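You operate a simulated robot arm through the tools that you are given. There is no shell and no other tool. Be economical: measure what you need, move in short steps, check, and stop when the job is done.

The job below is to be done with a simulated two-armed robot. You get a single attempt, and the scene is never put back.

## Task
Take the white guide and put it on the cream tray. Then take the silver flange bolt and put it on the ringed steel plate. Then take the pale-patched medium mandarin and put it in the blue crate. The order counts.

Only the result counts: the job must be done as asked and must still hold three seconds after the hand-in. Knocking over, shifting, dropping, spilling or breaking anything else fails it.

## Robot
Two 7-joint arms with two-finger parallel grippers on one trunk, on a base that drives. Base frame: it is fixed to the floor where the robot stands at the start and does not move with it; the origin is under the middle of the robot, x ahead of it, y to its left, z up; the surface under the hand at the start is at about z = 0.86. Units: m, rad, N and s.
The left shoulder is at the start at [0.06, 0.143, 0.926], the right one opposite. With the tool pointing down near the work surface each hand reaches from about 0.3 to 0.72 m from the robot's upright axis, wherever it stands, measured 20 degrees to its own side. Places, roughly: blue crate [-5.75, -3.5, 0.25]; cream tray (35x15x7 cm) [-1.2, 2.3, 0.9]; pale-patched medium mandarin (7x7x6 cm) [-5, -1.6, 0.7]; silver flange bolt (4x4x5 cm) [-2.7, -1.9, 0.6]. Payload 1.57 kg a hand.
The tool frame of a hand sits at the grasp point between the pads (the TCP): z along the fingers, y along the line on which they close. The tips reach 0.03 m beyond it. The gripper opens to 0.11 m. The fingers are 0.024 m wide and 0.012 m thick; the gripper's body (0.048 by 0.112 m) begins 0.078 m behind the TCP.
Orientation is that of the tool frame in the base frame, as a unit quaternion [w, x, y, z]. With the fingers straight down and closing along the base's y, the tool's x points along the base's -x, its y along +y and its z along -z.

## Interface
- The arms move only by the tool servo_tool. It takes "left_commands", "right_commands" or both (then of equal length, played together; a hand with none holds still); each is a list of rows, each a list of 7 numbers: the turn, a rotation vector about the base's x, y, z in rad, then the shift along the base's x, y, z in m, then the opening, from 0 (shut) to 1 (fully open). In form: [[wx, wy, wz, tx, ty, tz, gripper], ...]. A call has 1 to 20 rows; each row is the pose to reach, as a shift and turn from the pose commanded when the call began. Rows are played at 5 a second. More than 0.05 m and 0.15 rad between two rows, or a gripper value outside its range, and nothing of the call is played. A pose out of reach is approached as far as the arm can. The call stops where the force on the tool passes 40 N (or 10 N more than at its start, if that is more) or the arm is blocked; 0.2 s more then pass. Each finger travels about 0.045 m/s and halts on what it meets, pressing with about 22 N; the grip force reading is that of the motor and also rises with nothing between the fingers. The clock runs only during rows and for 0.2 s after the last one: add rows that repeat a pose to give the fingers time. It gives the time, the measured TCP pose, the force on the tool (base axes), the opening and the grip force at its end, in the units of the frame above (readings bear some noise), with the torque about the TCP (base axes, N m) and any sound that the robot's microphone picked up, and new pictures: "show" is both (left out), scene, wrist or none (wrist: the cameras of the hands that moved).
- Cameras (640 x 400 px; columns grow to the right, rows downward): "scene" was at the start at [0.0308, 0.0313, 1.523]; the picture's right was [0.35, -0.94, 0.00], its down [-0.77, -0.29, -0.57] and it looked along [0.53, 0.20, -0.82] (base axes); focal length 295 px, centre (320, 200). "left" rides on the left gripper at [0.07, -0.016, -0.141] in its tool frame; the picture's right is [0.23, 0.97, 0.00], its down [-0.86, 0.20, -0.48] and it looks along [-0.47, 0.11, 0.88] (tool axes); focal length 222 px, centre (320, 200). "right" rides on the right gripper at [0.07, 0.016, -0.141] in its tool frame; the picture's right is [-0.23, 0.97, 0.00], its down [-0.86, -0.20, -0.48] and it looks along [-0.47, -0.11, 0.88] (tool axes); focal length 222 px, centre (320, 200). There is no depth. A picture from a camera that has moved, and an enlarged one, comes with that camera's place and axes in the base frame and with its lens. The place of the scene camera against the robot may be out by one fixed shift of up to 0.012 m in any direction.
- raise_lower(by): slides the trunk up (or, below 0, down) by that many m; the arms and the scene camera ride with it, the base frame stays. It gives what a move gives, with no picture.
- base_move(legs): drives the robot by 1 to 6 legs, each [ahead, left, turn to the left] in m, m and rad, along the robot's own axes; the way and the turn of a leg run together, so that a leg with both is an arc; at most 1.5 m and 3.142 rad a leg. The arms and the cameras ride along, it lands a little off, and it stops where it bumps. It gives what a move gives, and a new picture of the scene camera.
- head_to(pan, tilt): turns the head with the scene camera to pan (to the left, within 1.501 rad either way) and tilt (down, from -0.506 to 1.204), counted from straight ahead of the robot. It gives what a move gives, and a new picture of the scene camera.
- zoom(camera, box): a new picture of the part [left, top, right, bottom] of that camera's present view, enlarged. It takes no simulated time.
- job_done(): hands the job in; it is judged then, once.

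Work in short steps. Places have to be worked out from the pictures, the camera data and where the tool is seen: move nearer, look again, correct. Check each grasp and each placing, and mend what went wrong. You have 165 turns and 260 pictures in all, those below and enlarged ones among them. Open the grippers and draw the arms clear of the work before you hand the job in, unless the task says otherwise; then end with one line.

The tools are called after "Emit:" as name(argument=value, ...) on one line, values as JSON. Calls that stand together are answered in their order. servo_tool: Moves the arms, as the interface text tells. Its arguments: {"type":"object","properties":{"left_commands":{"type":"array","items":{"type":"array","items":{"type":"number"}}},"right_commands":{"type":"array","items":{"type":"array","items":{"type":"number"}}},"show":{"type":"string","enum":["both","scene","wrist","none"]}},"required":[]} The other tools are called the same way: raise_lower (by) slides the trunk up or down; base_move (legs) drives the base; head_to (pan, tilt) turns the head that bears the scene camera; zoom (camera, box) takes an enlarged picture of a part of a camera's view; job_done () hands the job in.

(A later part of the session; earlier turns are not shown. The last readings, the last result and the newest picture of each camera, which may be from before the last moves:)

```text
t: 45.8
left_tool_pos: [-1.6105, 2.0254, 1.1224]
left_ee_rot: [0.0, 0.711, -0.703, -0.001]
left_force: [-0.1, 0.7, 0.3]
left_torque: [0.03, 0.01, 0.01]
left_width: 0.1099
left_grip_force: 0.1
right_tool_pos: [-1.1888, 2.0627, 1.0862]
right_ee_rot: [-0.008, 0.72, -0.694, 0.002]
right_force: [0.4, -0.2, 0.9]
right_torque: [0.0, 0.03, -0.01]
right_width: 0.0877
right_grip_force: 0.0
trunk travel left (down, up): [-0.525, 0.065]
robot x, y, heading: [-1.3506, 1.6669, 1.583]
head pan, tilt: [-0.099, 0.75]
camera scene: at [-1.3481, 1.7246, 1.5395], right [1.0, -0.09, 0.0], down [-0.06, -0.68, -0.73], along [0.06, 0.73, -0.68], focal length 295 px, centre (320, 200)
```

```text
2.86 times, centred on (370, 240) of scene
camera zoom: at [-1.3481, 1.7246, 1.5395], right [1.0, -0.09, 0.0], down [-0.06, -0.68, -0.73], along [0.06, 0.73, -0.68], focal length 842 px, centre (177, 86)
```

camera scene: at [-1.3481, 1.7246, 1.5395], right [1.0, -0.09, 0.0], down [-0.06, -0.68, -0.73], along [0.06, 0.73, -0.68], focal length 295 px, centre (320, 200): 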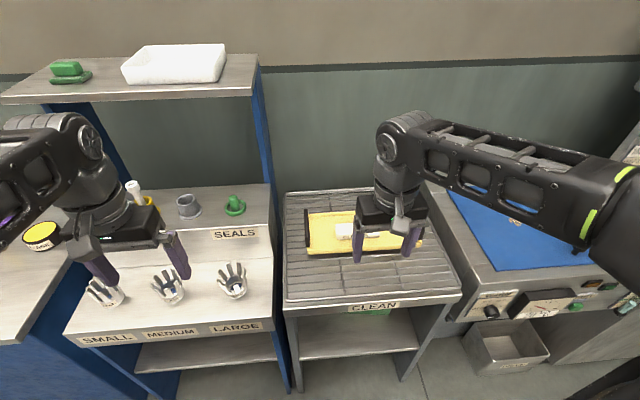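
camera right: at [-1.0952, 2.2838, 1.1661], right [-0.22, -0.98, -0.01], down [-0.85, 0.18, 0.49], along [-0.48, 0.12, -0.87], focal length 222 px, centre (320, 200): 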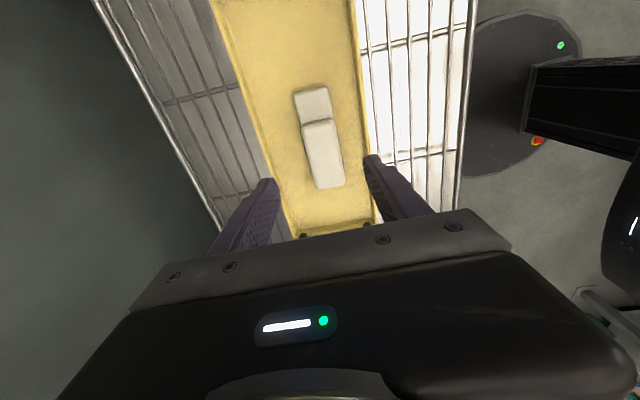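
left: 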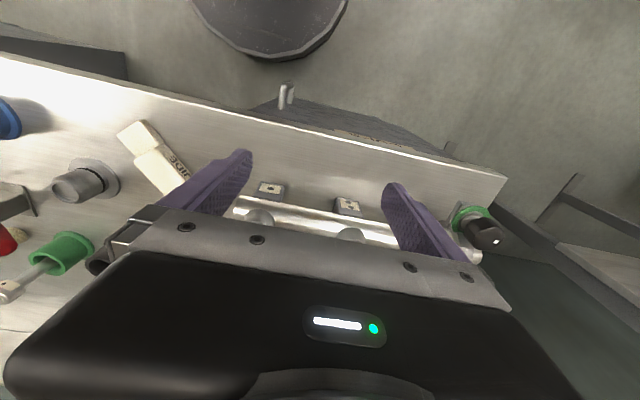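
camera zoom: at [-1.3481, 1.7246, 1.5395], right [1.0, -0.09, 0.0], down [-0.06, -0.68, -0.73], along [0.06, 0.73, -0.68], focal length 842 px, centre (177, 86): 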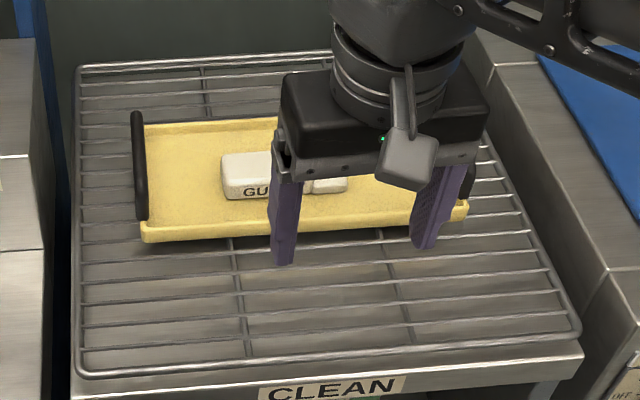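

Guide placed fine. Now I drive back out, right and back to about (-0.45, 0.0), and look toward the bolt's area.

Emit:
base_move(legs=[[-0.4, 0, -0.01], [0, -0.88, 0], [-1.25, 0, 0]])

Emit:
head_to(pan=1.5, tilt=0.5)

```text
t: 58.4
left_tool_pos: [-0.7559, 0.3465, 1.1224]
left_ee_rot: [0.0, -0.706, 0.708, 0.001]
left_force: [-0.1, 0.3, 0.7]
left_torque: [-0.02, 0.02, 0.01]
left_width: 0.11
left_grip_force: 0.0
right_tool_pos: [-0.3354, 0.3761, 1.0869]
right_ee_rot: [-0.008, 0.715, -0.699, 0.002]
right_force: [0.1, -0.2, 0.4]
right_torque: [0.01, 0.02, 0.01]
right_width: 0.0881
right_grip_force: 0.1
trunk travel left (down, up): [-0.525, 0.065]
robot x, y, heading: [-0.5028, -0.0141, 1.564]
head pan, tilt: [-0.099, 0.75]
camera scene: at [-0.4999, 0.042, 1.5395], right [0.99, -0.1, 0.0], down [-0.07, -0.68, -0.73], along [0.07, 0.73, -0.68], focal length 295 px, centre (320, 200)
```

scene: 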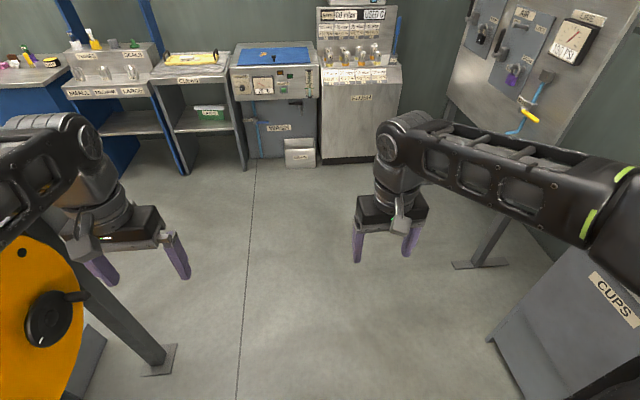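

```text
t: 60.1
left_tool_pos: [-0.7562, 0.3462, 1.1219]
left_ee_rot: [0.0, -0.706, 0.708, 0.0]
left_force: [-0.5, -0.7, 0.0]
left_torque: [0.01, -0.01, 0.01]
left_width: 0.1103
left_grip_force: 0.1
right_tool_pos: [-0.3364, 0.3771, 1.0869]
right_ee_rot: [-0.009, 0.716, -0.698, 0.002]
right_force: [0.0, -1.5, -0.6]
right_torque: [-0.01, 0.0, -0.04]
right_width: 0.0881
right_grip_force: 0.0
trunk travel left (down, up): [-0.525, 0.065]
robot x, y, heading: [-0.5021, -0.0154, 1.566]
head pan, tilt: [1.499, 0.499]
camera scene: at [-0.5992, -0.0332, 1.5615], right [0.08, 1.0, 0.0], down [0.48, -0.04, -0.88], along [-0.88, 0.07, -0.48], focal length 295 px, centre (320, 200)
```

scene: 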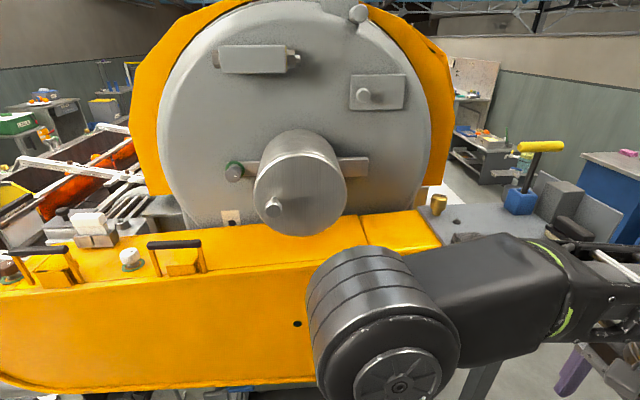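

The machine is about 0.65 m to the left. I edge right a little, then turn right in place to face -y and see the other side.

Emit:
head_to(pan=0.3, tilt=0.55)

Emit:
base_move(legs=[[0, -0.06, 0], [0, 0, -1.57], [0, 0, -1.57]])

```text
t: 61.5
left_tool_pos: [-0.7575, 0.3471, 1.1205]
left_ee_rot: [0.0, -0.706, 0.708, 0.0]
left_force: [0.3, 0.2, 0.2]
left_torque: [0.01, 0.01, 0.01]
left_width: 0.11
left_grip_force: 0.0
right_tool_pos: [-0.3355, 0.3775, 1.086]
right_ee_rot: [-0.009, 0.716, -0.699, 0.001]
right_force: [-0.4, 0.4, 0.1]
right_torque: [-0.02, 0.0, 0.01]
right_width: 0.088
right_grip_force: 0.0
trunk travel left (down, up): [-0.525, 0.065]
robot x, y, heading: [-0.5015, -0.0156, 1.566]
head pan, tilt: [0.3, 0.55]
camera scene: at [-0.5348, 0.0458, 1.5569], right [0.96, 0.29, 0.0], down [0.15, -0.5, -0.85], along [-0.25, 0.82, -0.52], focal length 295 px, centre (320, 200)
```

scene: 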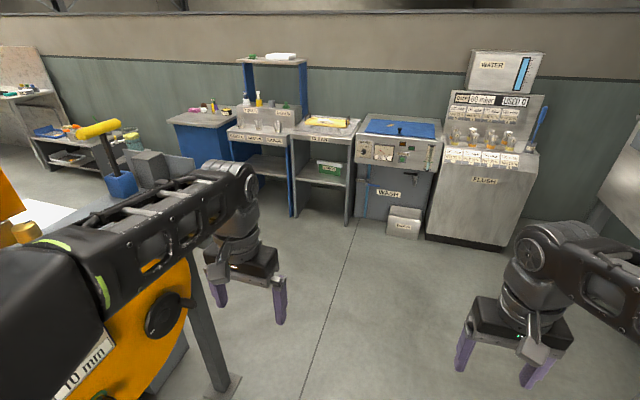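

```text
t: 70.2
left_tool_pos: [-0.1948, -0.3845, 1.1222]
left_ee_rot: [0.0, 0.715, 0.699, -0.001]
left_force: [0.0, -0.3, 0.2]
left_torque: [-0.01, 0.02, 0.0]
left_width: 0.1099
left_grip_force: 0.1
right_tool_pos: [-0.6151, -0.4059, 1.0852]
right_ee_rot: [-0.002, 0.705, 0.709, -0.009]
right_force: [-0.3, 0.6, 0.0]
right_torque: [0.0, 0.0, 0.01]
right_width: 0.0879
right_grip_force: 0.0
trunk travel left (down, up): [-0.525, 0.065]
robot x, y, heading: [-0.4407, -0.013, -1.597]
head pan, tilt: [0.3, 0.55]
camera scene: at [-0.4228, -0.0668, 1.5569], right [-0.96, -0.27, 0.0], down [-0.14, 0.5, -0.85], along [0.23, -0.82, -0.52], focal length 295 px, centre (320, 200)
```

scene: 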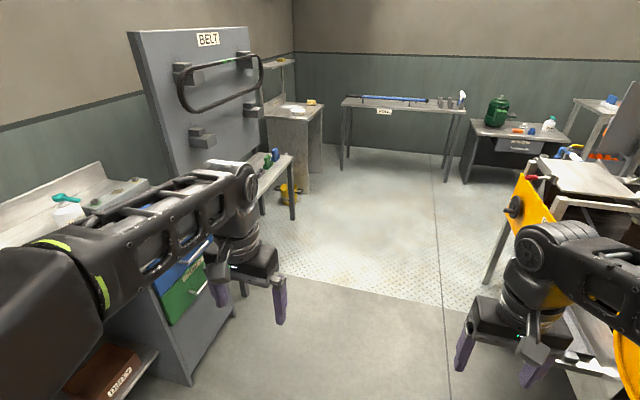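

Ahead is open floor to y≈-3. I drive 1.2 m ahead and look to the right.

Emit:
base_move(legs=[[1.25, 0, 0.02]])

Emit:
head_to(pan=-1.2, tilt=0.55)

```text
t: 76.6
left_tool_pos: [-0.2242, -1.6633, 1.1213]
left_ee_rot: [0.001, 0.715, 0.699, 0.0]
left_force: [0.0, 0.0, -0.4]
left_torque: [0.01, 0.02, 0.03]
left_width: 0.1099
left_grip_force: 0.1
right_tool_pos: [-0.6451, -1.685, 1.0858]
right_ee_rot: [-0.001, 0.705, 0.709, -0.009]
right_force: [0.2, -0.8, 0.0]
right_torque: [0.02, 0.0, -0.02]
right_width: 0.0879
right_grip_force: 0.1
trunk travel left (down, up): [-0.525, 0.065]
robot x, y, heading: [-0.4719, -1.296, -1.587]
head pan, tilt: [0.3, 0.55]
camera scene: at [-0.4527, -1.3461, 1.5569], right [-0.96, -0.27, 0.0], down [-0.14, 0.5, -0.85], along [0.23, -0.82, -0.52], focal length 295 px, centre (320, 200)
```

scene: 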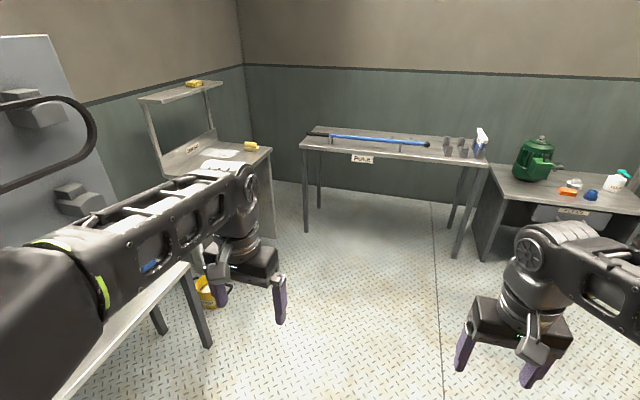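

```text
t: 78.2
left_tool_pos: [-0.2235, -1.6628, 1.1226]
left_ee_rot: [0.0, 0.715, 0.699, 0.0]
left_force: [-0.8, 0.0, -0.7]
left_torque: [-0.02, -0.02, -0.03]
left_width: 0.11
left_grip_force: 0.0
right_tool_pos: [-0.6453, -1.6852, 1.0861]
right_ee_rot: [-0.001, 0.706, 0.708, -0.009]
right_force: [-0.3, -0.4, 0.3]
right_torque: [0.02, -0.02, 0.0]
right_width: 0.0882
right_grip_force: 0.0
trunk travel left (down, up): [-0.525, 0.065]
robot x, y, heading: [-0.47, -1.2976, -1.592]
head pan, tilt: [-1.201, 0.55]
camera scene: at [-0.5617, -1.2899, 1.5569], right [-0.34, 0.94, 0.0], down [0.49, 0.18, -0.85], along [-0.8, -0.29, -0.52], focal length 295 px, centre (320, 200)
```

scene: 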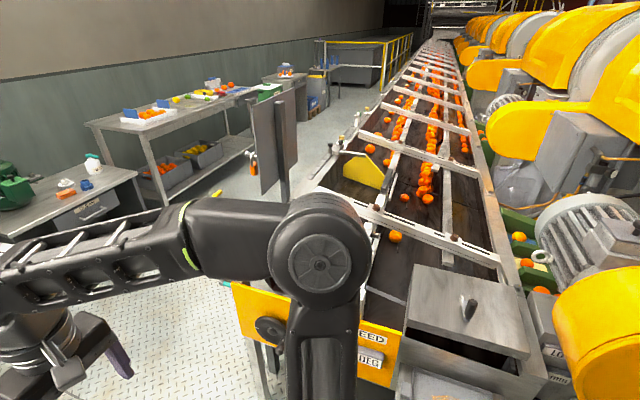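

The bolt should project at about (339, 158). I zoom there, and into the left-side tables.

Emit:
zoom(camera="scene", box=[240, 70, 420, 230])

Emit:
zoom(camera="scene", box=[0, 60, 300, 250])

```text
2.50 times, centred on (330, 150) of scene
camera zoom: at [-0.5617, -1.2899, 1.5569], right [-0.34, 0.94, 0.0], down [0.49, 0.18, -0.85], along [-0.8, -0.29, -0.52], focal length 736 px, centre (295, 325)
```

zoom: 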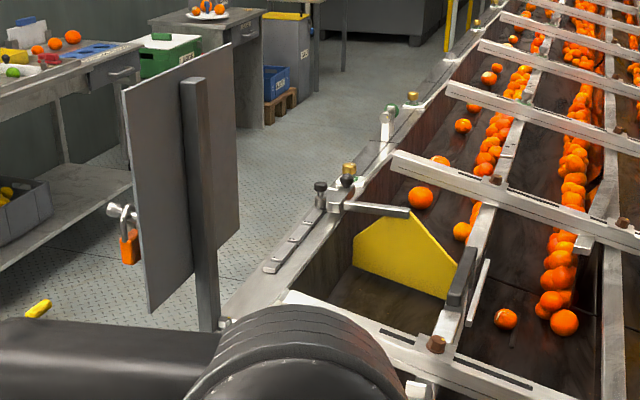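

```text
2.11 times, centred on (150, 155) of scene
camera zoom: at [-0.5617, -1.2899, 1.5569], right [-0.34, 0.94, 0.0], down [0.49, 0.18, -0.85], along [-0.8, -0.29, -0.52], focal length 620 px, centre (678, 295)
```

zoom: 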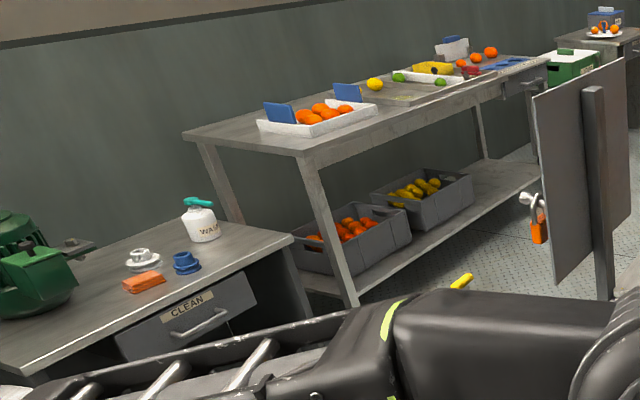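

The near rim of the conveyor (y≈-1.95) carries bolt-like knobs near the expected place. I drive further ahead to y≈-2.4 and turn to face -x.

Emit:
base_move(legs=[[1.1, 0, 0.02], [0, 0, -1.57]])

Emit:
head_to(pan=-0.3, tilt=0.5)

```text
t: 87.5
left_tool_pos: [-0.8366, -2.6671, 1.1223]
left_ee_rot: [0.0, 1.0, 0.025, 0.0]
left_force: [-0.6, -1.1, 0.6]
left_torque: [-0.01, -0.01, -0.01]
left_width: 0.1101
left_grip_force: 0.0
right_tool_pos: [-0.8899, -2.2488, 1.0852]
right_ee_rot: [-0.007, 0.999, 0.04, -0.005]
right_force: [0.6, 0.4, 0.2]
right_torque: [-0.01, -0.01, 0.01]
right_width: 0.0879
right_grip_force: 0.0
trunk travel left (down, up): [-0.525, 0.065]
robot x, y, heading: [-0.4854, -2.393, -3.089]
head pan, tilt: [-1.201, 0.55]
camera scene: at [-0.5009, -2.3038, 1.5569], right [0.91, 0.41, 0.0], down [0.21, -0.48, -0.85], along [-0.35, 0.78, -0.52], focal length 295 px, centre (320, 200)
```

scene: 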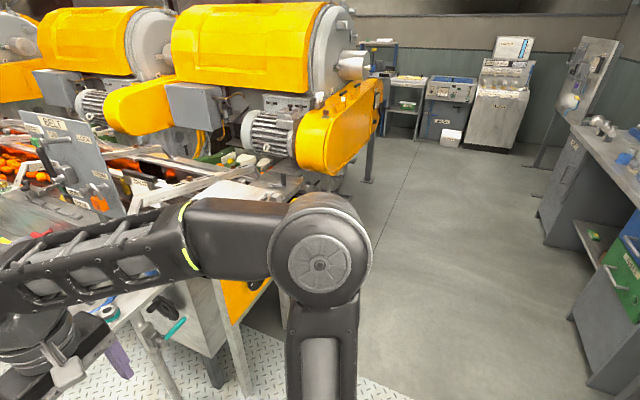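

```text
t: 88.7
left_tool_pos: [-0.8357, -2.6666, 1.1213]
left_ee_rot: [0.0, 1.0, 0.025, 0.001]
left_force: [0.0, -0.2, 0.3]
left_torque: [-0.02, -0.01, 0.0]
left_width: 0.11
left_grip_force: 0.1
right_tool_pos: [-0.8894, -2.2476, 1.0842]
right_ee_rot: [-0.007, 0.999, 0.039, -0.006]
right_force: [0.3, 0.3, -0.4]
right_torque: [-0.05, -0.01, -0.02]
right_width: 0.0877
right_grip_force: 0.1
trunk travel left (down, up): [-0.525, 0.065]
robot x, y, heading: [-0.4863, -2.3928, -3.094]
head pan, tilt: [-0.3, 0.499]
camera scene: at [-0.5524, -2.3632, 1.5615], right [0.25, 0.97, 0.0], down [0.46, -0.12, -0.88], along [-0.85, 0.22, -0.48], focal length 295 px, centre (320, 200)
```

scene: 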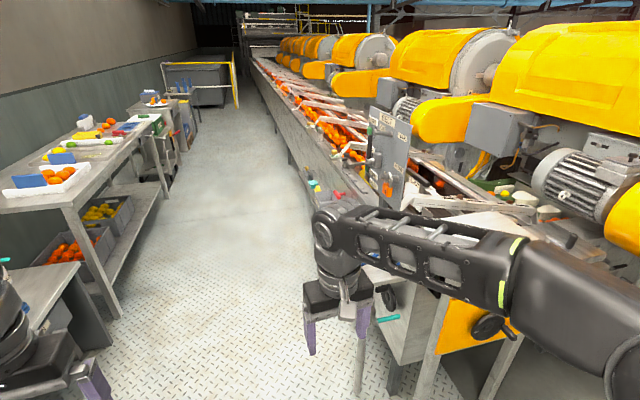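

The corridor beside the conveyor is open. I shift to its middle (y≈-2.6) and advance 1 m, keeping the right elbow off the control panel.

Emit:
base_move(legs=[[0, 0.22, -0.045], [0.9, 0, 0]])

Emit:
head_to(pan=-0.7, tilt=0.6)

```text
t: 94.6
left_tool_pos: [-1.7085, -2.8845, 1.1215]
left_ee_rot: [0.001, 1.0, 0.006, 0.001]
left_force: [-1.1, 0.1, -0.2]
left_torque: [0.0, 0.01, -0.05]
left_width: 0.1101
left_grip_force: 0.0
right_tool_pos: [-1.7448, -2.4648, 1.0855]
right_ee_rot: [-0.006, 1.0, 0.019, -0.006]
right_force: [0.1, -0.6, 0.3]
right_torque: [-0.02, -0.01, 0.01]
right_width: 0.088
right_grip_force: 0.1
trunk travel left (down, up): [-0.525, 0.065]
robot x, y, heading: [-1.3482, -2.6239, -3.13]
head pan, tilt: [-0.3, 0.499]
camera scene: at [-1.413, -2.5932, 1.5614], right [0.28, 0.96, 0.0], down [0.46, -0.14, -0.88], along [-0.84, 0.25, -0.48], focal length 295 px, centre (320, 200)
```

scene: 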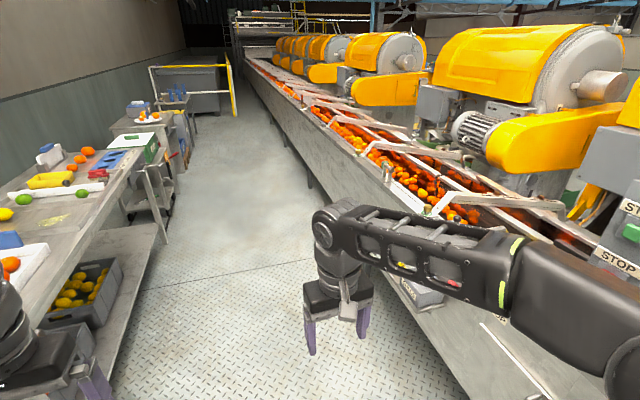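

```text
t: 95.5
left_tool_pos: [-1.7072, -2.8858, 1.1225]
left_ee_rot: [-0.001, 1.0, 0.006, 0.0]
left_force: [-0.7, 0.1, -0.2]
left_torque: [0.04, -0.03, -0.01]
left_width: 0.1099
left_grip_force: 0.0
right_tool_pos: [-1.7445, -2.465, 1.0856]
right_ee_rot: [-0.007, 1.0, 0.019, -0.005]
right_force: [0.3, 0.7, -0.3]
right_torque: [-0.03, 0.03, 0.01]
right_width: 0.088
right_grip_force: 0.1
trunk travel left (down, up): [-0.525, 0.065]
robot x, y, heading: [-1.3451, -2.6292, -3.129]
head pan, tilt: [-0.7, 0.6]
camera scene: at [-1.3936, -2.563, 1.5524], right [0.63, 0.77, 0.0], down [0.44, -0.36, -0.83], along [-0.64, 0.52, -0.56], focal length 295 px, centre (320, 200)
```

scene: 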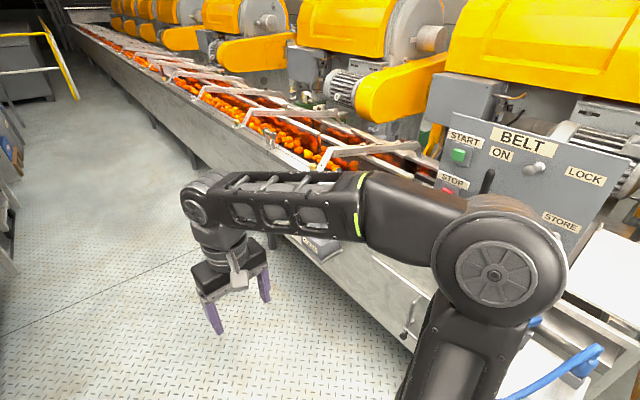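

The arm hides the target spot. I advance 1.2 m, then turn to face the conveyor.

Emit:
base_move(legs=[[1.25, 0, 0], [0, 0, -1.57]])

Emit:
head_to(pan=0.1, tilt=0.9)

```text
t: 105.6
left_tool_pos: [-2.84, -2.2787, 1.1224]
left_ee_rot: [0.0, 0.709, -0.706, 0.0]
left_force: [-1.2, 0.1, 0.6]
left_torque: [-0.01, 0.0, -0.03]
left_width: 0.11
left_grip_force: 0.1
right_tool_pos: [-2.4183, -2.2464, 1.0864]
right_ee_rot: [-0.009, 0.718, -0.696, 0.001]
right_force: [-0.7, 0.3, -0.2]
right_torque: [-0.03, 0.0, -0.02]
right_width: 0.0877
right_grip_force: 0.0
trunk travel left (down, up): [-0.525, 0.065]
robot x, y, heading: [-2.5813, -2.6411, 1.574]
head pan, tilt: [-0.7, 0.6]
camera scene: at [-2.532, -2.5969, 1.5524], right [0.77, -0.64, 0.0], down [-0.36, -0.43, -0.83], along [0.53, 0.63, -0.56], focal length 295 px, centre (320, 200)
```

scene: 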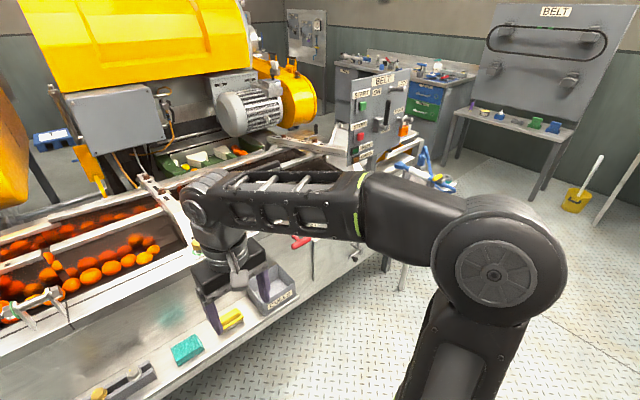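

```text
t: 106.7
left_tool_pos: [-2.8386, -2.2789, 1.1224]
left_ee_rot: [-0.001, 0.708, -0.706, 0.001]
left_force: [-0.2, -0.6, 0.0]
left_torque: [-0.04, 0.03, -0.01]
left_width: 0.1102
left_grip_force: 0.0
right_tool_pos: [-2.4189, -2.2463, 1.0855]
right_ee_rot: [-0.009, 0.718, -0.696, 0.001]
right_force: [0.2, 0.7, 0.3]
right_torque: [0.01, 0.0, 0.0]
right_width: 0.0882
right_grip_force: 0.0
trunk travel left (down, up): [-0.525, 0.065]
robot x, y, heading: [-2.5818, -2.6423, 1.578]
head pan, tilt: [0.099, 0.901]
camera scene: at [-2.5965, -2.5896, 1.5276], right [0.99, 0.1, 0.0], down [0.08, -0.78, -0.62], along [-0.06, 0.62, -0.78], focal length 295 px, centre (320, 200)
```

scene: 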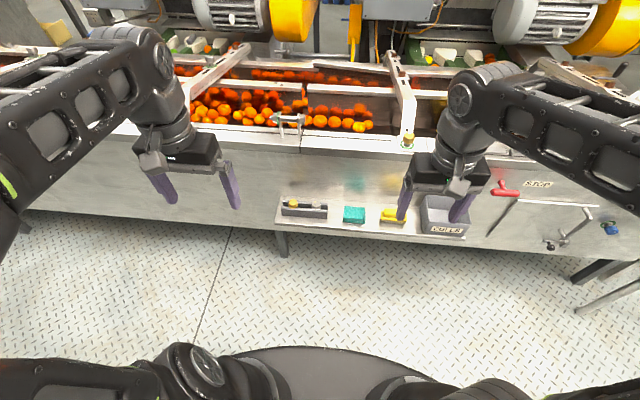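

There's a low shelf on the conveyor's side with small parts. I zoom in.

Emit:
zoom(camera="scene", box=[260, 180, 480, 260])

Emit:
zoom(camera="scene", box=[220, 90, 440, 220])

```text
2.91 times, centred on (370, 220) of scene
camera zoom: at [-2.5965, -2.5896, 1.5276], right [0.99, 0.1, 0.0], down [0.08, -0.78, -0.62], along [-0.06, 0.62, -0.78], focal length 857 px, centre (174, 142)
```

zoom: 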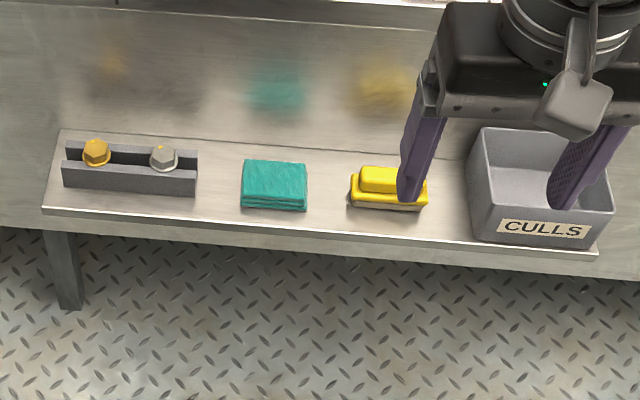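

```text
2.91 times, centred on (330, 155) of scene
camera zoom: at [-2.5965, -2.5896, 1.5276], right [0.99, 0.1, 0.0], down [0.08, -0.78, -0.62], along [-0.06, 0.62, -0.78], focal length 857 px, centre (291, 331)
```

zoom: 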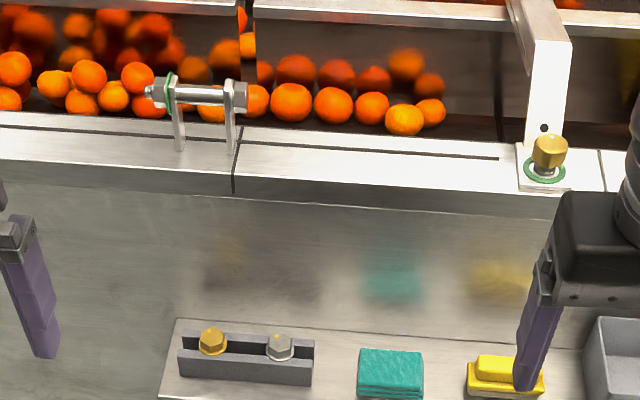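

The silver flange bolt stands in a slotted rack on the shelf at about (-2.68, -1.88, 0.6), a brass one beside it. I drive closer and lower the trunk.

Emit:
base_move(legs=[[0.27, -0.06, 0]])

Emit:
raise_lower(by=-0.25)

Emit:
zoom(camera="left", box=[0, 0, 640, 400])

Emit:
zoom(camera="scene", box=[0, 0, 640, 400])

```text
t: 108.7
left_tool_pos: [-2.7791, -2.0026, 1.1223]
left_ee_rot: [0.0, 0.708, -0.706, 0.0]
left_force: [-0.2, 0.5, -0.1]
left_torque: [-0.06, 0.04, 0.01]
left_width: 0.1098
left_grip_force: 0.0
right_tool_pos: [-2.3592, -1.9708, 1.0859]
right_ee_rot: [-0.008, 0.718, -0.696, 0.001]
right_force: [-0.2, -0.8, 0.3]
right_torque: [0.0, -0.01, 0.0]
right_width: 0.088
right_grip_force: 0.1
trunk travel left (down, up): [-0.525, 0.065]
robot x, y, heading: [-2.5273, -2.3637, 1.573]
head pan, tilt: [0.099, 0.901]
camera scene: at [-2.5374, -2.3134, 1.5276], right [0.99, 0.1, 0.0], down [0.08, -0.78, -0.62], along [-0.06, 0.62, -0.78], focal length 295 px, centre (320, 200)
```

scene: 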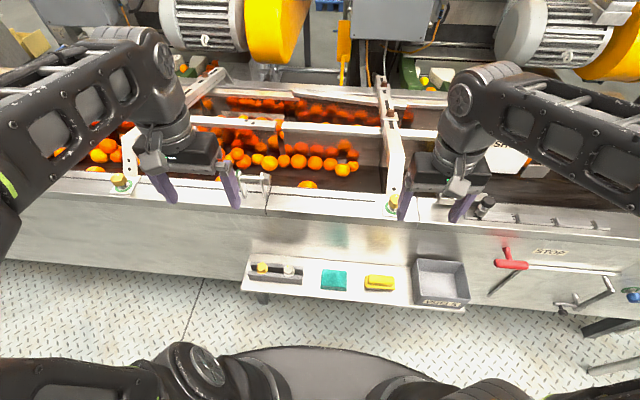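

```text
t: 111.2
left_tool_pos: [-2.7798, -2.0048, 0.8715]
left_ee_rot: [0.0, 0.708, -0.706, 0.001]
left_force: [-0.9, 0.6, 1.1]
left_torque: [0.0, 0.0, 0.05]
left_width: 0.1101
left_grip_force: 0.0
right_tool_pos: [-2.3605, -1.9715, 0.8354]
right_ee_rot: [-0.008, 0.718, -0.696, 0.001]
right_force: [-0.2, 0.3, -0.6]
right_torque: [0.01, -0.01, 0.0]
right_width: 0.0881
right_grip_force: 0.0
trunk travel left (down, up): [-0.275, 0.315]
robot x, y, heading: [-2.5167, -2.3656, 1.574]
head pan, tilt: [0.099, 0.901]
```

```text
1.00 times, centred on (320, 200) of left (not enlarged: the box is as wide or as high as the picture)
camera zoom: at [-2.7624, -2.0743, 1.011], right [-0.97, -0.23, 0.0], down [-0.2, 0.85, 0.48], along [-0.11, 0.47, -0.88], focal length 222 px, centre (320, 200)
```

zoom: 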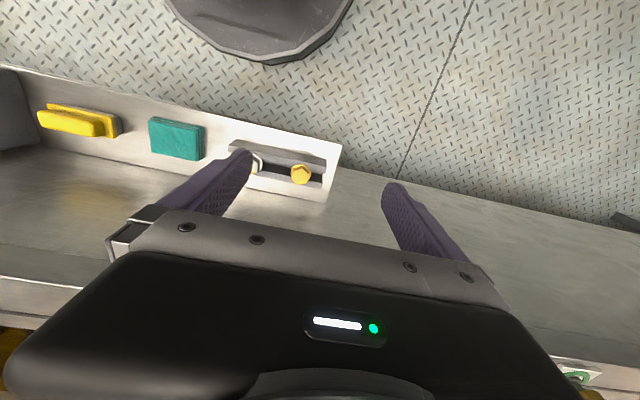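

```text
1.00 times, centred on (320, 200) of scene (not enlarged: the box is as wide or as high as the picture)
camera zoom: at [-2.5376, -2.3147, 1.2777], right [0.99, 0.1, 0.0], down [0.08, -0.78, -0.62], along [-0.06, 0.62, -0.78], focal length 295 px, centre (320, 200)
```

zoom: 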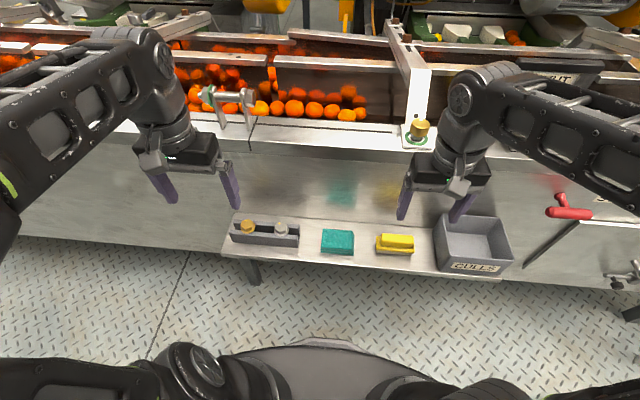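

I estimate the silver bolt at about (-2.68, -1.905, 0.61). I bring the left hand above it at z≈0.80 and look again.

Emit:
servo_tool(left_commands=[[0, 0, 0, 0.04, 0.01, 0, 0.8], [0, 0, 0, 0.08, 0.03, -0.01, 0.6], [0, 0, 0, 0.1, 0.06, -0.03, 0.6], [0, 0, 0, 0.1, 0.09, -0.06, 0.6], [0, 0, 0, 0.1, 0.09, -0.08, 0.6], [0, 0, 0, 0.1, 0.09, -0.08, 0.6]])

```text
t: 112.6
left_tool_pos: [-2.68, -1.9135, 0.7922]
left_ee_rot: [0.0, 0.708, -0.707, -0.001]
left_force: [0.0, 0.1, 0.2]
left_torque: [-0.01, 0.0, 0.0]
left_width: 0.0659
left_grip_force: 0.1
right_tool_pos: [-2.3597, -1.9706, 0.8344]
right_ee_rot: [-0.009, 0.717, -0.697, 0.001]
right_force: [-0.3, 0.3, -0.1]
right_torque: [-0.03, 0.0, -0.02]
right_width: 0.0877
right_grip_force: 0.0
trunk travel left (down, up): [-0.275, 0.315]
robot x, y, heading: [-2.5265, -2.3646, 1.577]
head pan, tilt: [0.099, 0.901]
camera scene: at [-2.5375, -2.3147, 1.2776], right [0.99, 0.1, 0.0], down [0.08, -0.78, -0.62], along [-0.06, 0.62, -0.78], focal length 295 px, centre (320, 200)
camera left: at [-2.6622, -1.9847, 0.931], right [-0.97, -0.23, 0.0], down [-0.2, 0.85, 0.48], along [-0.11, 0.47, -0.88], focal length 222 px, centre (320, 200)
```

scene: 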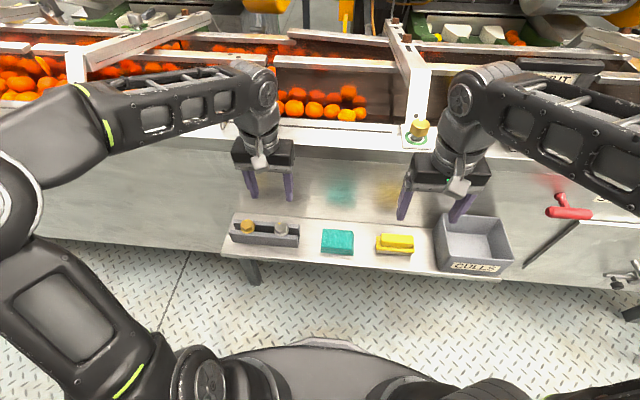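
left: 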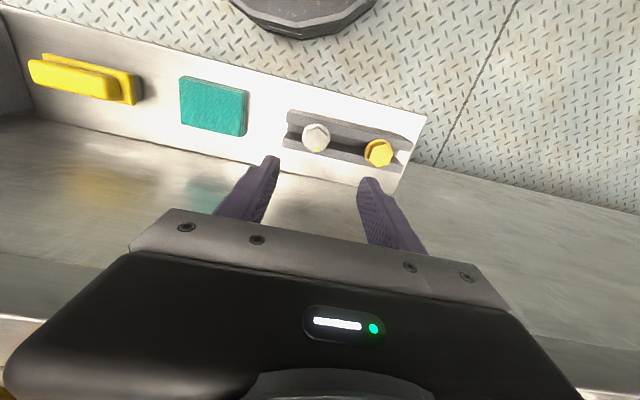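

Bolt seen at about (-2.674, -1.910). I correct by 6 mm and go down 8 cm, then look closely.

Emit:
servo_tool(left_commands=[[0, 0, 0, 0.006, 0.002, -0.04, 0.6], [0, 0, 0, 0.006, 0.002, -0.08, 0.6], [0, 0, 0, 0.006, 0.002, -0.08, 0.6]], show="none")

Emit:
zoom(camera="left", box=[220, 50, 460, 220])

Emit:
zoom(camera="scene", box=[220, 160, 320, 270])

```text
t: 113.4
left_tool_pos: [-2.6719, -1.9115, 0.7103]
left_ee_rot: [-0.001, 0.709, -0.705, 0.0]
left_force: [-0.5, -0.5, 0.4]
left_torque: [0.0, 0.0, 0.0]
left_width: 0.0661
left_grip_force: 0.1
right_tool_pos: [-2.3599, -1.9723, 0.8366]
right_ee_rot: [-0.008, 0.717, -0.697, 0.002]
right_force: [0.0, -0.6, -0.3]
right_torque: [-0.02, 0.01, -0.02]
right_width: 0.0878
right_grip_force: 0.1
trunk travel left (down, up): [-0.275, 0.315]
robot x, y, heading: [-2.5198, -2.3628, 1.571]
head pan, tilt: [0.099, 0.901]
```

```text
2.35 times, centred on (340, 135) of left
camera zoom: at [-2.6547, -1.9815, 0.8504], right [-0.97, -0.23, 0.0], down [-0.2, 0.85, 0.48], along [-0.11, 0.47, -0.88], focal length 523 px, centre (273, 353)
```

zoom: 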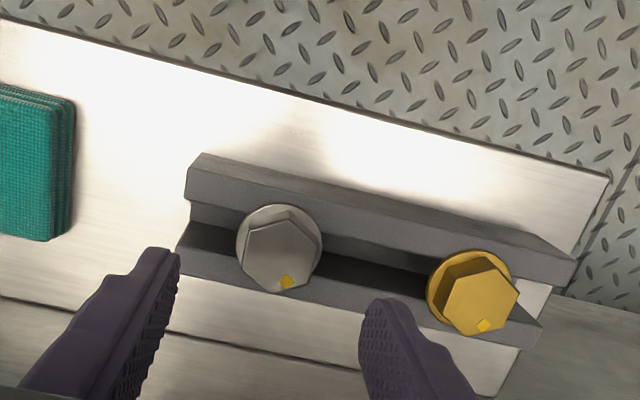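

```text
3.64 times, centred on (270, 215) of scene
camera zoom: at [-2.5376, -2.3145, 1.2776], right [0.99, 0.1, 0.0], down [0.08, -0.78, -0.62], along [-0.06, 0.62, -0.78], focal length 1071 px, centre (502, 146)
```

zoom: 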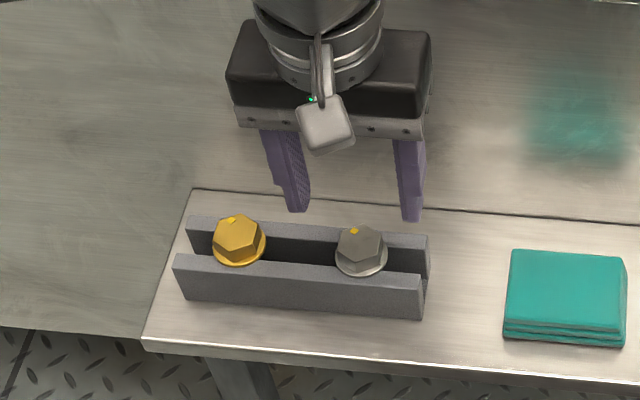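

Head top is around z≈0.64. I lower so the tips are near z≈0.632 and check from the side with the scene camera.

Emit:
servo_tool(left_commands=[[0, 0, 0, -0.003, 0.003, -0.03, 0.6], [0, 0, 0, -0.003, 0.003, -0.048, 0.6], [0, 0, 0, -0.003, 0.003, -0.048, 0.6]], show="none")

Emit:
zoom(camera="left", box=[220, 50, 460, 220])

Emit:
zoom(camera="scene", box=[220, 160, 320, 270])

```text
t: 114.2
left_tool_pos: [-2.6742, -1.9089, 0.6646]
left_ee_rot: [0.001, 0.707, -0.707, 0.001]
left_force: [-0.4, 0.2, 0.3]
left_torque: [-0.02, 0.01, 0.05]
left_width: 0.0658
left_grip_force: 0.0
right_tool_pos: [-2.3593, -1.9704, 0.8358]
right_ee_rot: [-0.008, 0.718, -0.696, 0.002]
right_force: [-0.7, -0.3, 0.0]
right_torque: [0.01, 0.03, -0.01]
right_width: 0.0879
right_grip_force: 0.1
trunk travel left (down, up): [-0.275, 0.315]
robot x, y, heading: [-2.5228, -2.3692, 1.571]
head pan, tilt: [0.099, 0.901]
```

```text
2.35 times, centred on (340, 135) of left
camera zoom: at [-2.6571, -1.9796, 0.8032], right [-0.97, -0.23, 0.0], down [-0.2, 0.85, 0.48], along [-0.11, 0.47, -0.88], focal length 523 px, centre (273, 353)
```

zoom: 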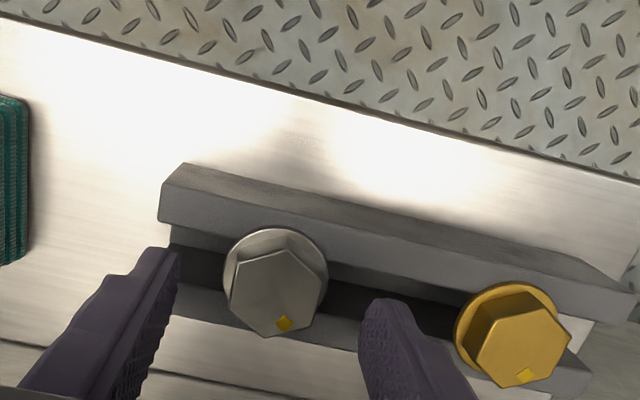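

```text
3.64 times, centred on (270, 215) of scene
camera zoom: at [-2.5376, -2.3146, 1.2776], right [0.99, 0.1, 0.0], down [0.08, -0.78, -0.62], along [-0.06, 0.62, -0.78], focal length 1071 px, centre (502, 146)
```

zoom: 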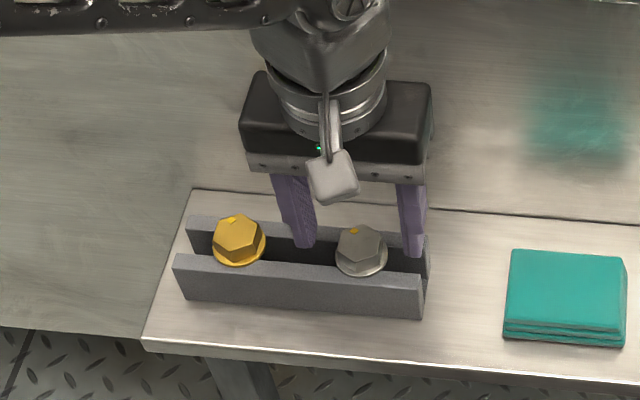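

Fingers line up on the bolt; the hex head is about 2 cm tall. I lower 6 mm more and close on the head.

Emit:
servo_tool(left_commands=[[0, 0, 0, 0, 0, -0.006, 0.6], [0, 0, 0, 0, 0, -0.006, 0.4], [0, 0, 0, 0, 0, -0.006, 0.2], [0, 0, 0, 0, 0, -0.006, 0], [0, 0, 0, 0, 0, -0.006, 0], [0, 0, 0, 0, 0, -0.006, 0]], show="none")

Emit:
zoom(camera="left", box=[220, 50, 460, 220])

Emit:
zoom(camera="scene", box=[220, 160, 320, 270])

```text
t: 115.6
left_tool_pos: [-2.6746, -1.9102, 0.6576]
left_ee_rot: [0.001, 0.707, -0.707, 0.0]
left_force: [-0.5, 0.3, 0.0]
left_torque: [-0.03, -0.03, 0.01]
left_width: 0.0293
left_grip_force: 21.8
right_tool_pos: [-2.3595, -1.9719, 0.8363]
right_ee_rot: [-0.01, 0.718, -0.696, 0.001]
right_force: [-1.4, 0.5, -0.5]
right_torque: [-0.03, -0.01, -0.01]
right_width: 0.088
right_grip_force: 0.1
trunk travel left (down, up): [-0.275, 0.315]
robot x, y, heading: [-2.5219, -2.366, 1.574]
head pan, tilt: [0.099, 0.901]
```

```text
2.35 times, centred on (340, 135) of left
camera zoom: at [-2.6579, -1.98, 0.7977], right [-0.97, -0.23, 0.0], down [-0.2, 0.85, 0.48], along [-0.11, 0.47, -0.88], focal length 523 px, centre (273, 353)
```

zoom: 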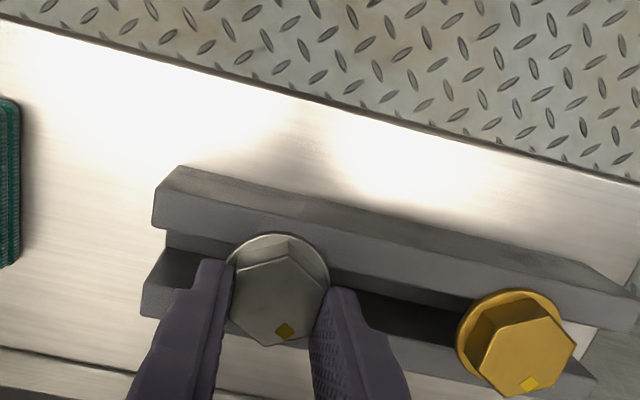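

```text
3.64 times, centred on (270, 215) of scene
camera zoom: at [-2.5376, -2.3146, 1.2776], right [0.99, 0.1, 0.0], down [0.08, -0.78, -0.62], along [-0.06, 0.62, -0.78], focal length 1071 px, centre (502, 146)
```

zoom: 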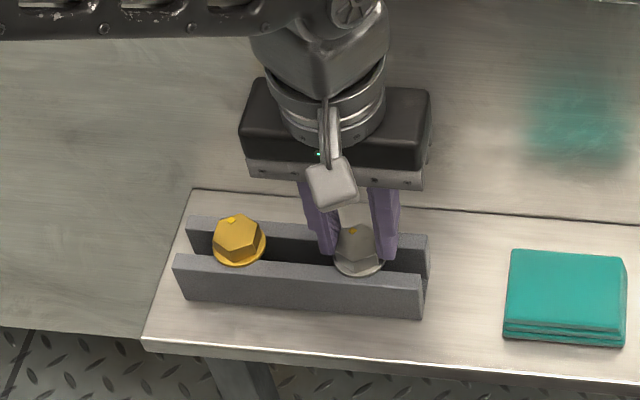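

Gripping the hex at 29 mm. I lift straight up and check.

Emit:
servo_tool(left_commands=[[0, 0, 0, 0, 0, 0.02, 0], [0, 0, 0, 0, 0, 0.04, 0], [0, 0, 0, 0, 0, 0.07, 0], [0, 0, 0, 0, 0, 0.1, 0], [0, 0, 0, 0, 0, 0.14, 0]], show="wrist")

Emit:
zoom(camera="scene", box=[220, 100, 340, 270])

```text
t: 116.8
left_tool_pos: [-2.6772, -1.9126, 0.7979]
left_ee_rot: [0.0, 0.708, -0.706, 0.0]
left_force: [0.9, -0.2, -1.2]
left_torque: [0.02, 0.02, 0.02]
left_width: 0.0294
left_grip_force: 21.4
right_tool_pos: [-2.3596, -1.9711, 0.8362]
right_ee_rot: [-0.009, 0.717, -0.697, 0.001]
right_force: [0.0, -0.2, 0.2]
right_torque: [0.01, 0.0, 0.02]
right_width: 0.088
right_grip_force: 0.0
trunk travel left (down, up): [-0.275, 0.315]
robot x, y, heading: [-2.5232, -2.3671, 1.571]
head pan, tilt: [0.099, 0.901]
camera left: at [-2.6591, -1.9831, 0.9372], right [-0.97, -0.23, 0.0], down [-0.2, 0.85, 0.48], along [-0.11, 0.47, -0.88], focal length 222 px, centre (320, 200)
```

left: 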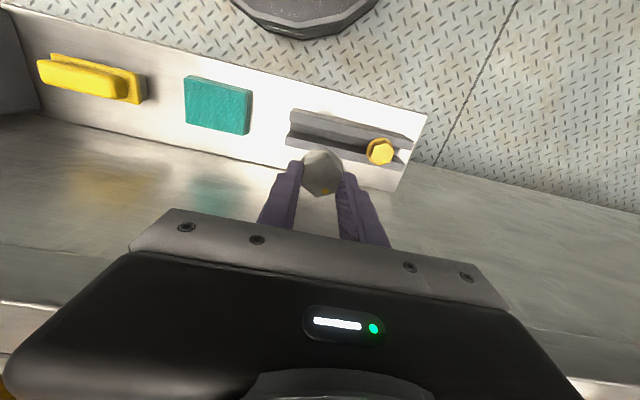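

```text
2.35 times, centred on (280, 185) of scene
camera zoom: at [-2.5376, -2.3145, 1.2776], right [0.99, 0.1, 0.0], down [0.08, -0.78, -0.62], along [-0.06, 0.62, -0.78], focal length 693 px, centre (414, 235)
```

zoom: 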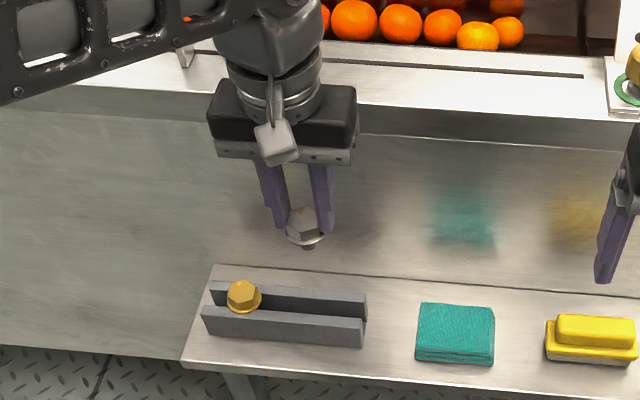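

Bolt is held. Before deciding on the "ringed steel plate", I raise the trunk and scan the surroundings for plates with rings.

Emit:
servo_tool(left_commands=[[0, 0, 0, -0.03, -0.03, 0.03, 0], [0, 0, 0, -0.06, -0.06, 0.05, 0], [0, 0, 0, -0.1, -0.09, 0.07, 0]], show="none")

Emit:
raise_lower(by=0.25)

Emit:
head_to(pan=0.0, tilt=0.6)

Emit:
head_to(pan=1.0, tilt=0.55)

Emit:
head_to(pan=-0.9, tilt=0.55)

```text
refused: row 1 steps farther than a row can; nothing moved
```

```text
t: 119.4
left_tool_pos: [-2.6768, -1.9132, 1.0477]
left_ee_rot: [0.0, 0.708, -0.706, 0.0]
left_force: [0.2, 1.0, -1.0]
left_torque: [0.01, 0.0, -0.01]
left_width: 0.0294
left_grip_force: 22.3
right_tool_pos: [-2.3596, -1.9717, 1.0856]
right_ee_rot: [-0.009, 0.718, -0.696, 0.0]
right_force: [-0.4, 0.2, 0.2]
right_torque: [0.0, -0.02, 0.0]
right_width: 0.0879
right_grip_force: 0.1
trunk travel left (down, up): [-0.525, 0.065]
robot x, y, heading: [-2.5211, -2.3651, 1.574]
head pan, tilt: [0.099, 0.901]
```

```text
t: 120.2
left_tool_pos: [-2.6777, -1.9119, 1.0479]
left_ee_rot: [0.0, 0.708, -0.706, -0.001]
left_force: [-0.1, -0.1, -1.1]
left_torque: [-0.01, 0.02, -0.01]
left_width: 0.0298
left_grip_force: 22.0
right_tool_pos: [-2.3591, -1.9714, 1.087]
right_ee_rot: [-0.008, 0.718, -0.696, 0.001]
right_force: [-0.7, 0.9, -0.1]
right_torque: [-0.02, 0.01, -0.01]
right_width: 0.0881
right_grip_force: 0.1
trunk travel left (down, up): [-0.525, 0.065]
robot x, y, heading: [-2.5232, -2.3667, 1.574]
head pan, tilt: [0.0, 0.6]
camera scene: at [-2.5302, -2.3012, 1.5523], right [1.0, 0.0, 0.0], down [0.0, -0.57, -0.82], along [0.0, 0.82, -0.57], focal length 295 px, centre (320, 200)
```

scene: 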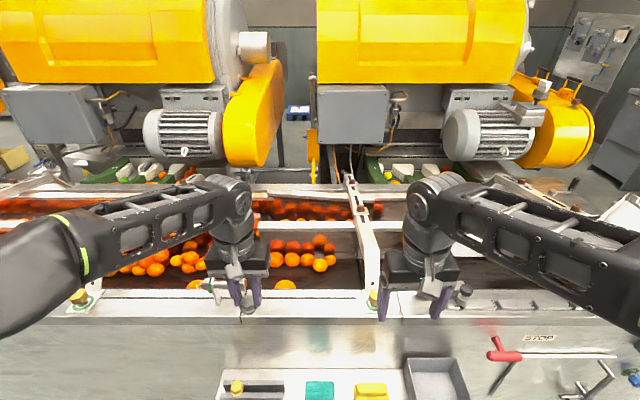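

```text
t: 121.5
left_tool_pos: [-2.6771, -1.9128, 1.0478]
left_ee_rot: [0.0, 0.708, -0.706, 0.0]
left_force: [0.2, -0.9, -1.8]
left_torque: [-0.01, 0.02, 0.02]
left_width: 0.0294
left_grip_force: 22.3
right_tool_pos: [-2.3604, -1.971, 1.0864]
right_ee_rot: [-0.009, 0.718, -0.696, 0.0]
right_force: [0.3, 0.4, 0.3]
right_torque: [0.01, 0.03, 0.01]
right_width: 0.0883
right_grip_force: 0.0
trunk travel left (down, up): [-0.525, 0.065]
robot x, y, heading: [-2.5255, -2.3689, 1.576]
head pan, tilt: [1.0, 0.55]
camera scene: at [-2.6056, -2.3412, 1.5569], right [0.54, 0.84, 0.0], down [0.44, -0.28, -0.85], along [-0.72, 0.46, -0.52], focal length 295 px, centre (320, 200)
```

scene: 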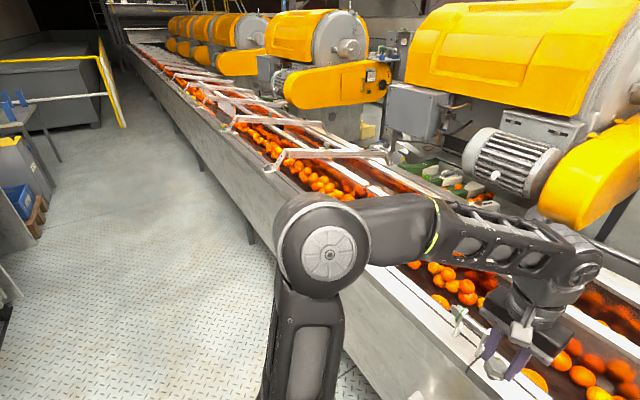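

```text
t: 123.3
left_tool_pos: [-2.6768, -1.9125, 1.0486]
left_ee_rot: [0.0, 0.708, -0.707, 0.001]
left_force: [0.3, -0.4, -0.7]
left_torque: [0.01, 0.0, 0.03]
left_width: 0.0298
left_grip_force: 22.4
right_tool_pos: [-2.3594, -1.9709, 1.0845]
right_ee_rot: [-0.009, 0.717, -0.697, 0.001]
right_force: [-0.8, -0.7, -0.1]
right_torque: [-0.01, -0.03, -0.01]
right_width: 0.0881
right_grip_force: 0.0
trunk travel left (down, up): [-0.525, 0.065]
robot x, y, heading: [-2.523, -2.3667, 1.571]
head pan, tilt: [-0.901, 0.55]
camera scene: at [-2.4598, -2.3336, 1.5569], right [0.62, -0.78, 0.0], down [-0.41, -0.33, -0.85], along [0.67, 0.53, -0.52], focal length 295 px, centre (320, 200)
```

scene: 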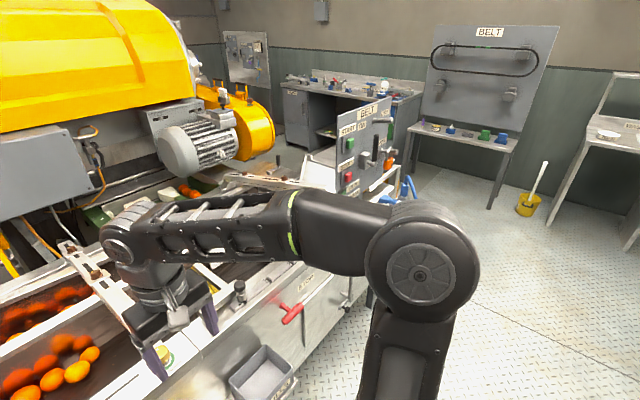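

I zoom on the rim hardware and on the side tables for a ringed plate.

Emit:
zoom(camera="scene", box=[180, 200, 360, 320])

Emit:
zoom(camera="scene", box=[400, 50, 640, 220])

Emit:
zoom(camera="scene", box=[270, 60, 430, 180])

```text
3.33 times, centred on (270, 260) of scene
camera zoom: at [-2.4598, -2.3336, 1.5569], right [0.62, -0.78, 0.0], down [-0.41, -0.33, -0.85], along [0.67, 0.53, -0.52], focal length 982 px, centre (487, 0)
```

zoom: 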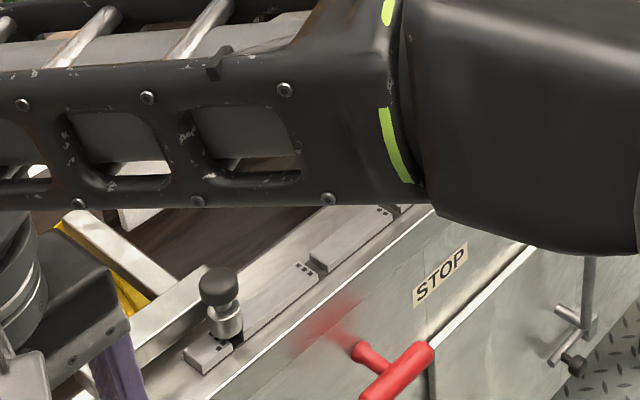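

```text
2.35 times, centred on (520, 135) of scene
camera zoom: at [-2.4598, -2.3336, 1.5569], right [0.62, -0.78, 0.0], down [-0.41, -0.33, -0.85], along [0.67, 0.53, -0.52], focal length 693 px, centre (-151, 353)
```

zoom: 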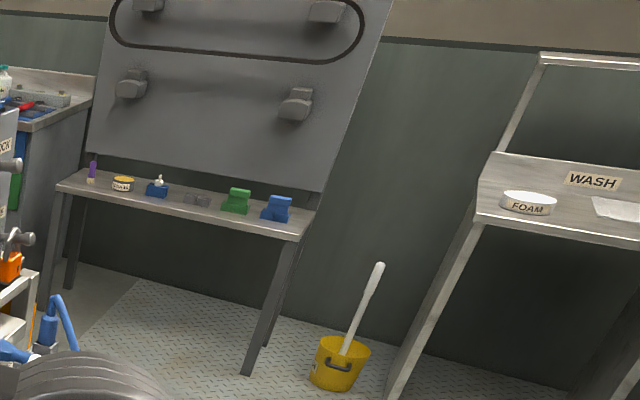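

```text
3.33 times, centred on (350, 120) of scene
camera zoom: at [-2.4598, -2.3336, 1.5569], right [0.62, -0.78, 0.0], down [-0.41, -0.33, -0.85], along [0.67, 0.53, -0.52], focal length 982 px, centre (220, 467)
```

zoom: 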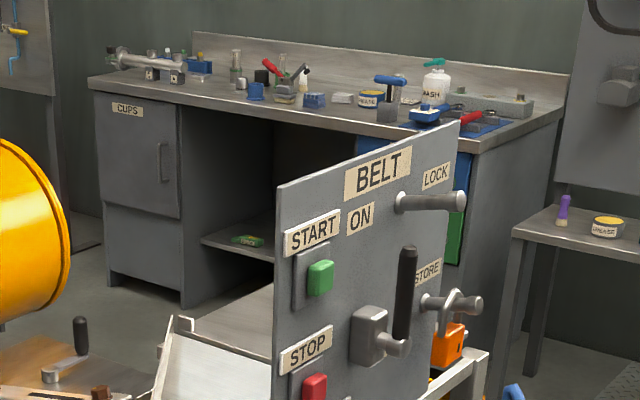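

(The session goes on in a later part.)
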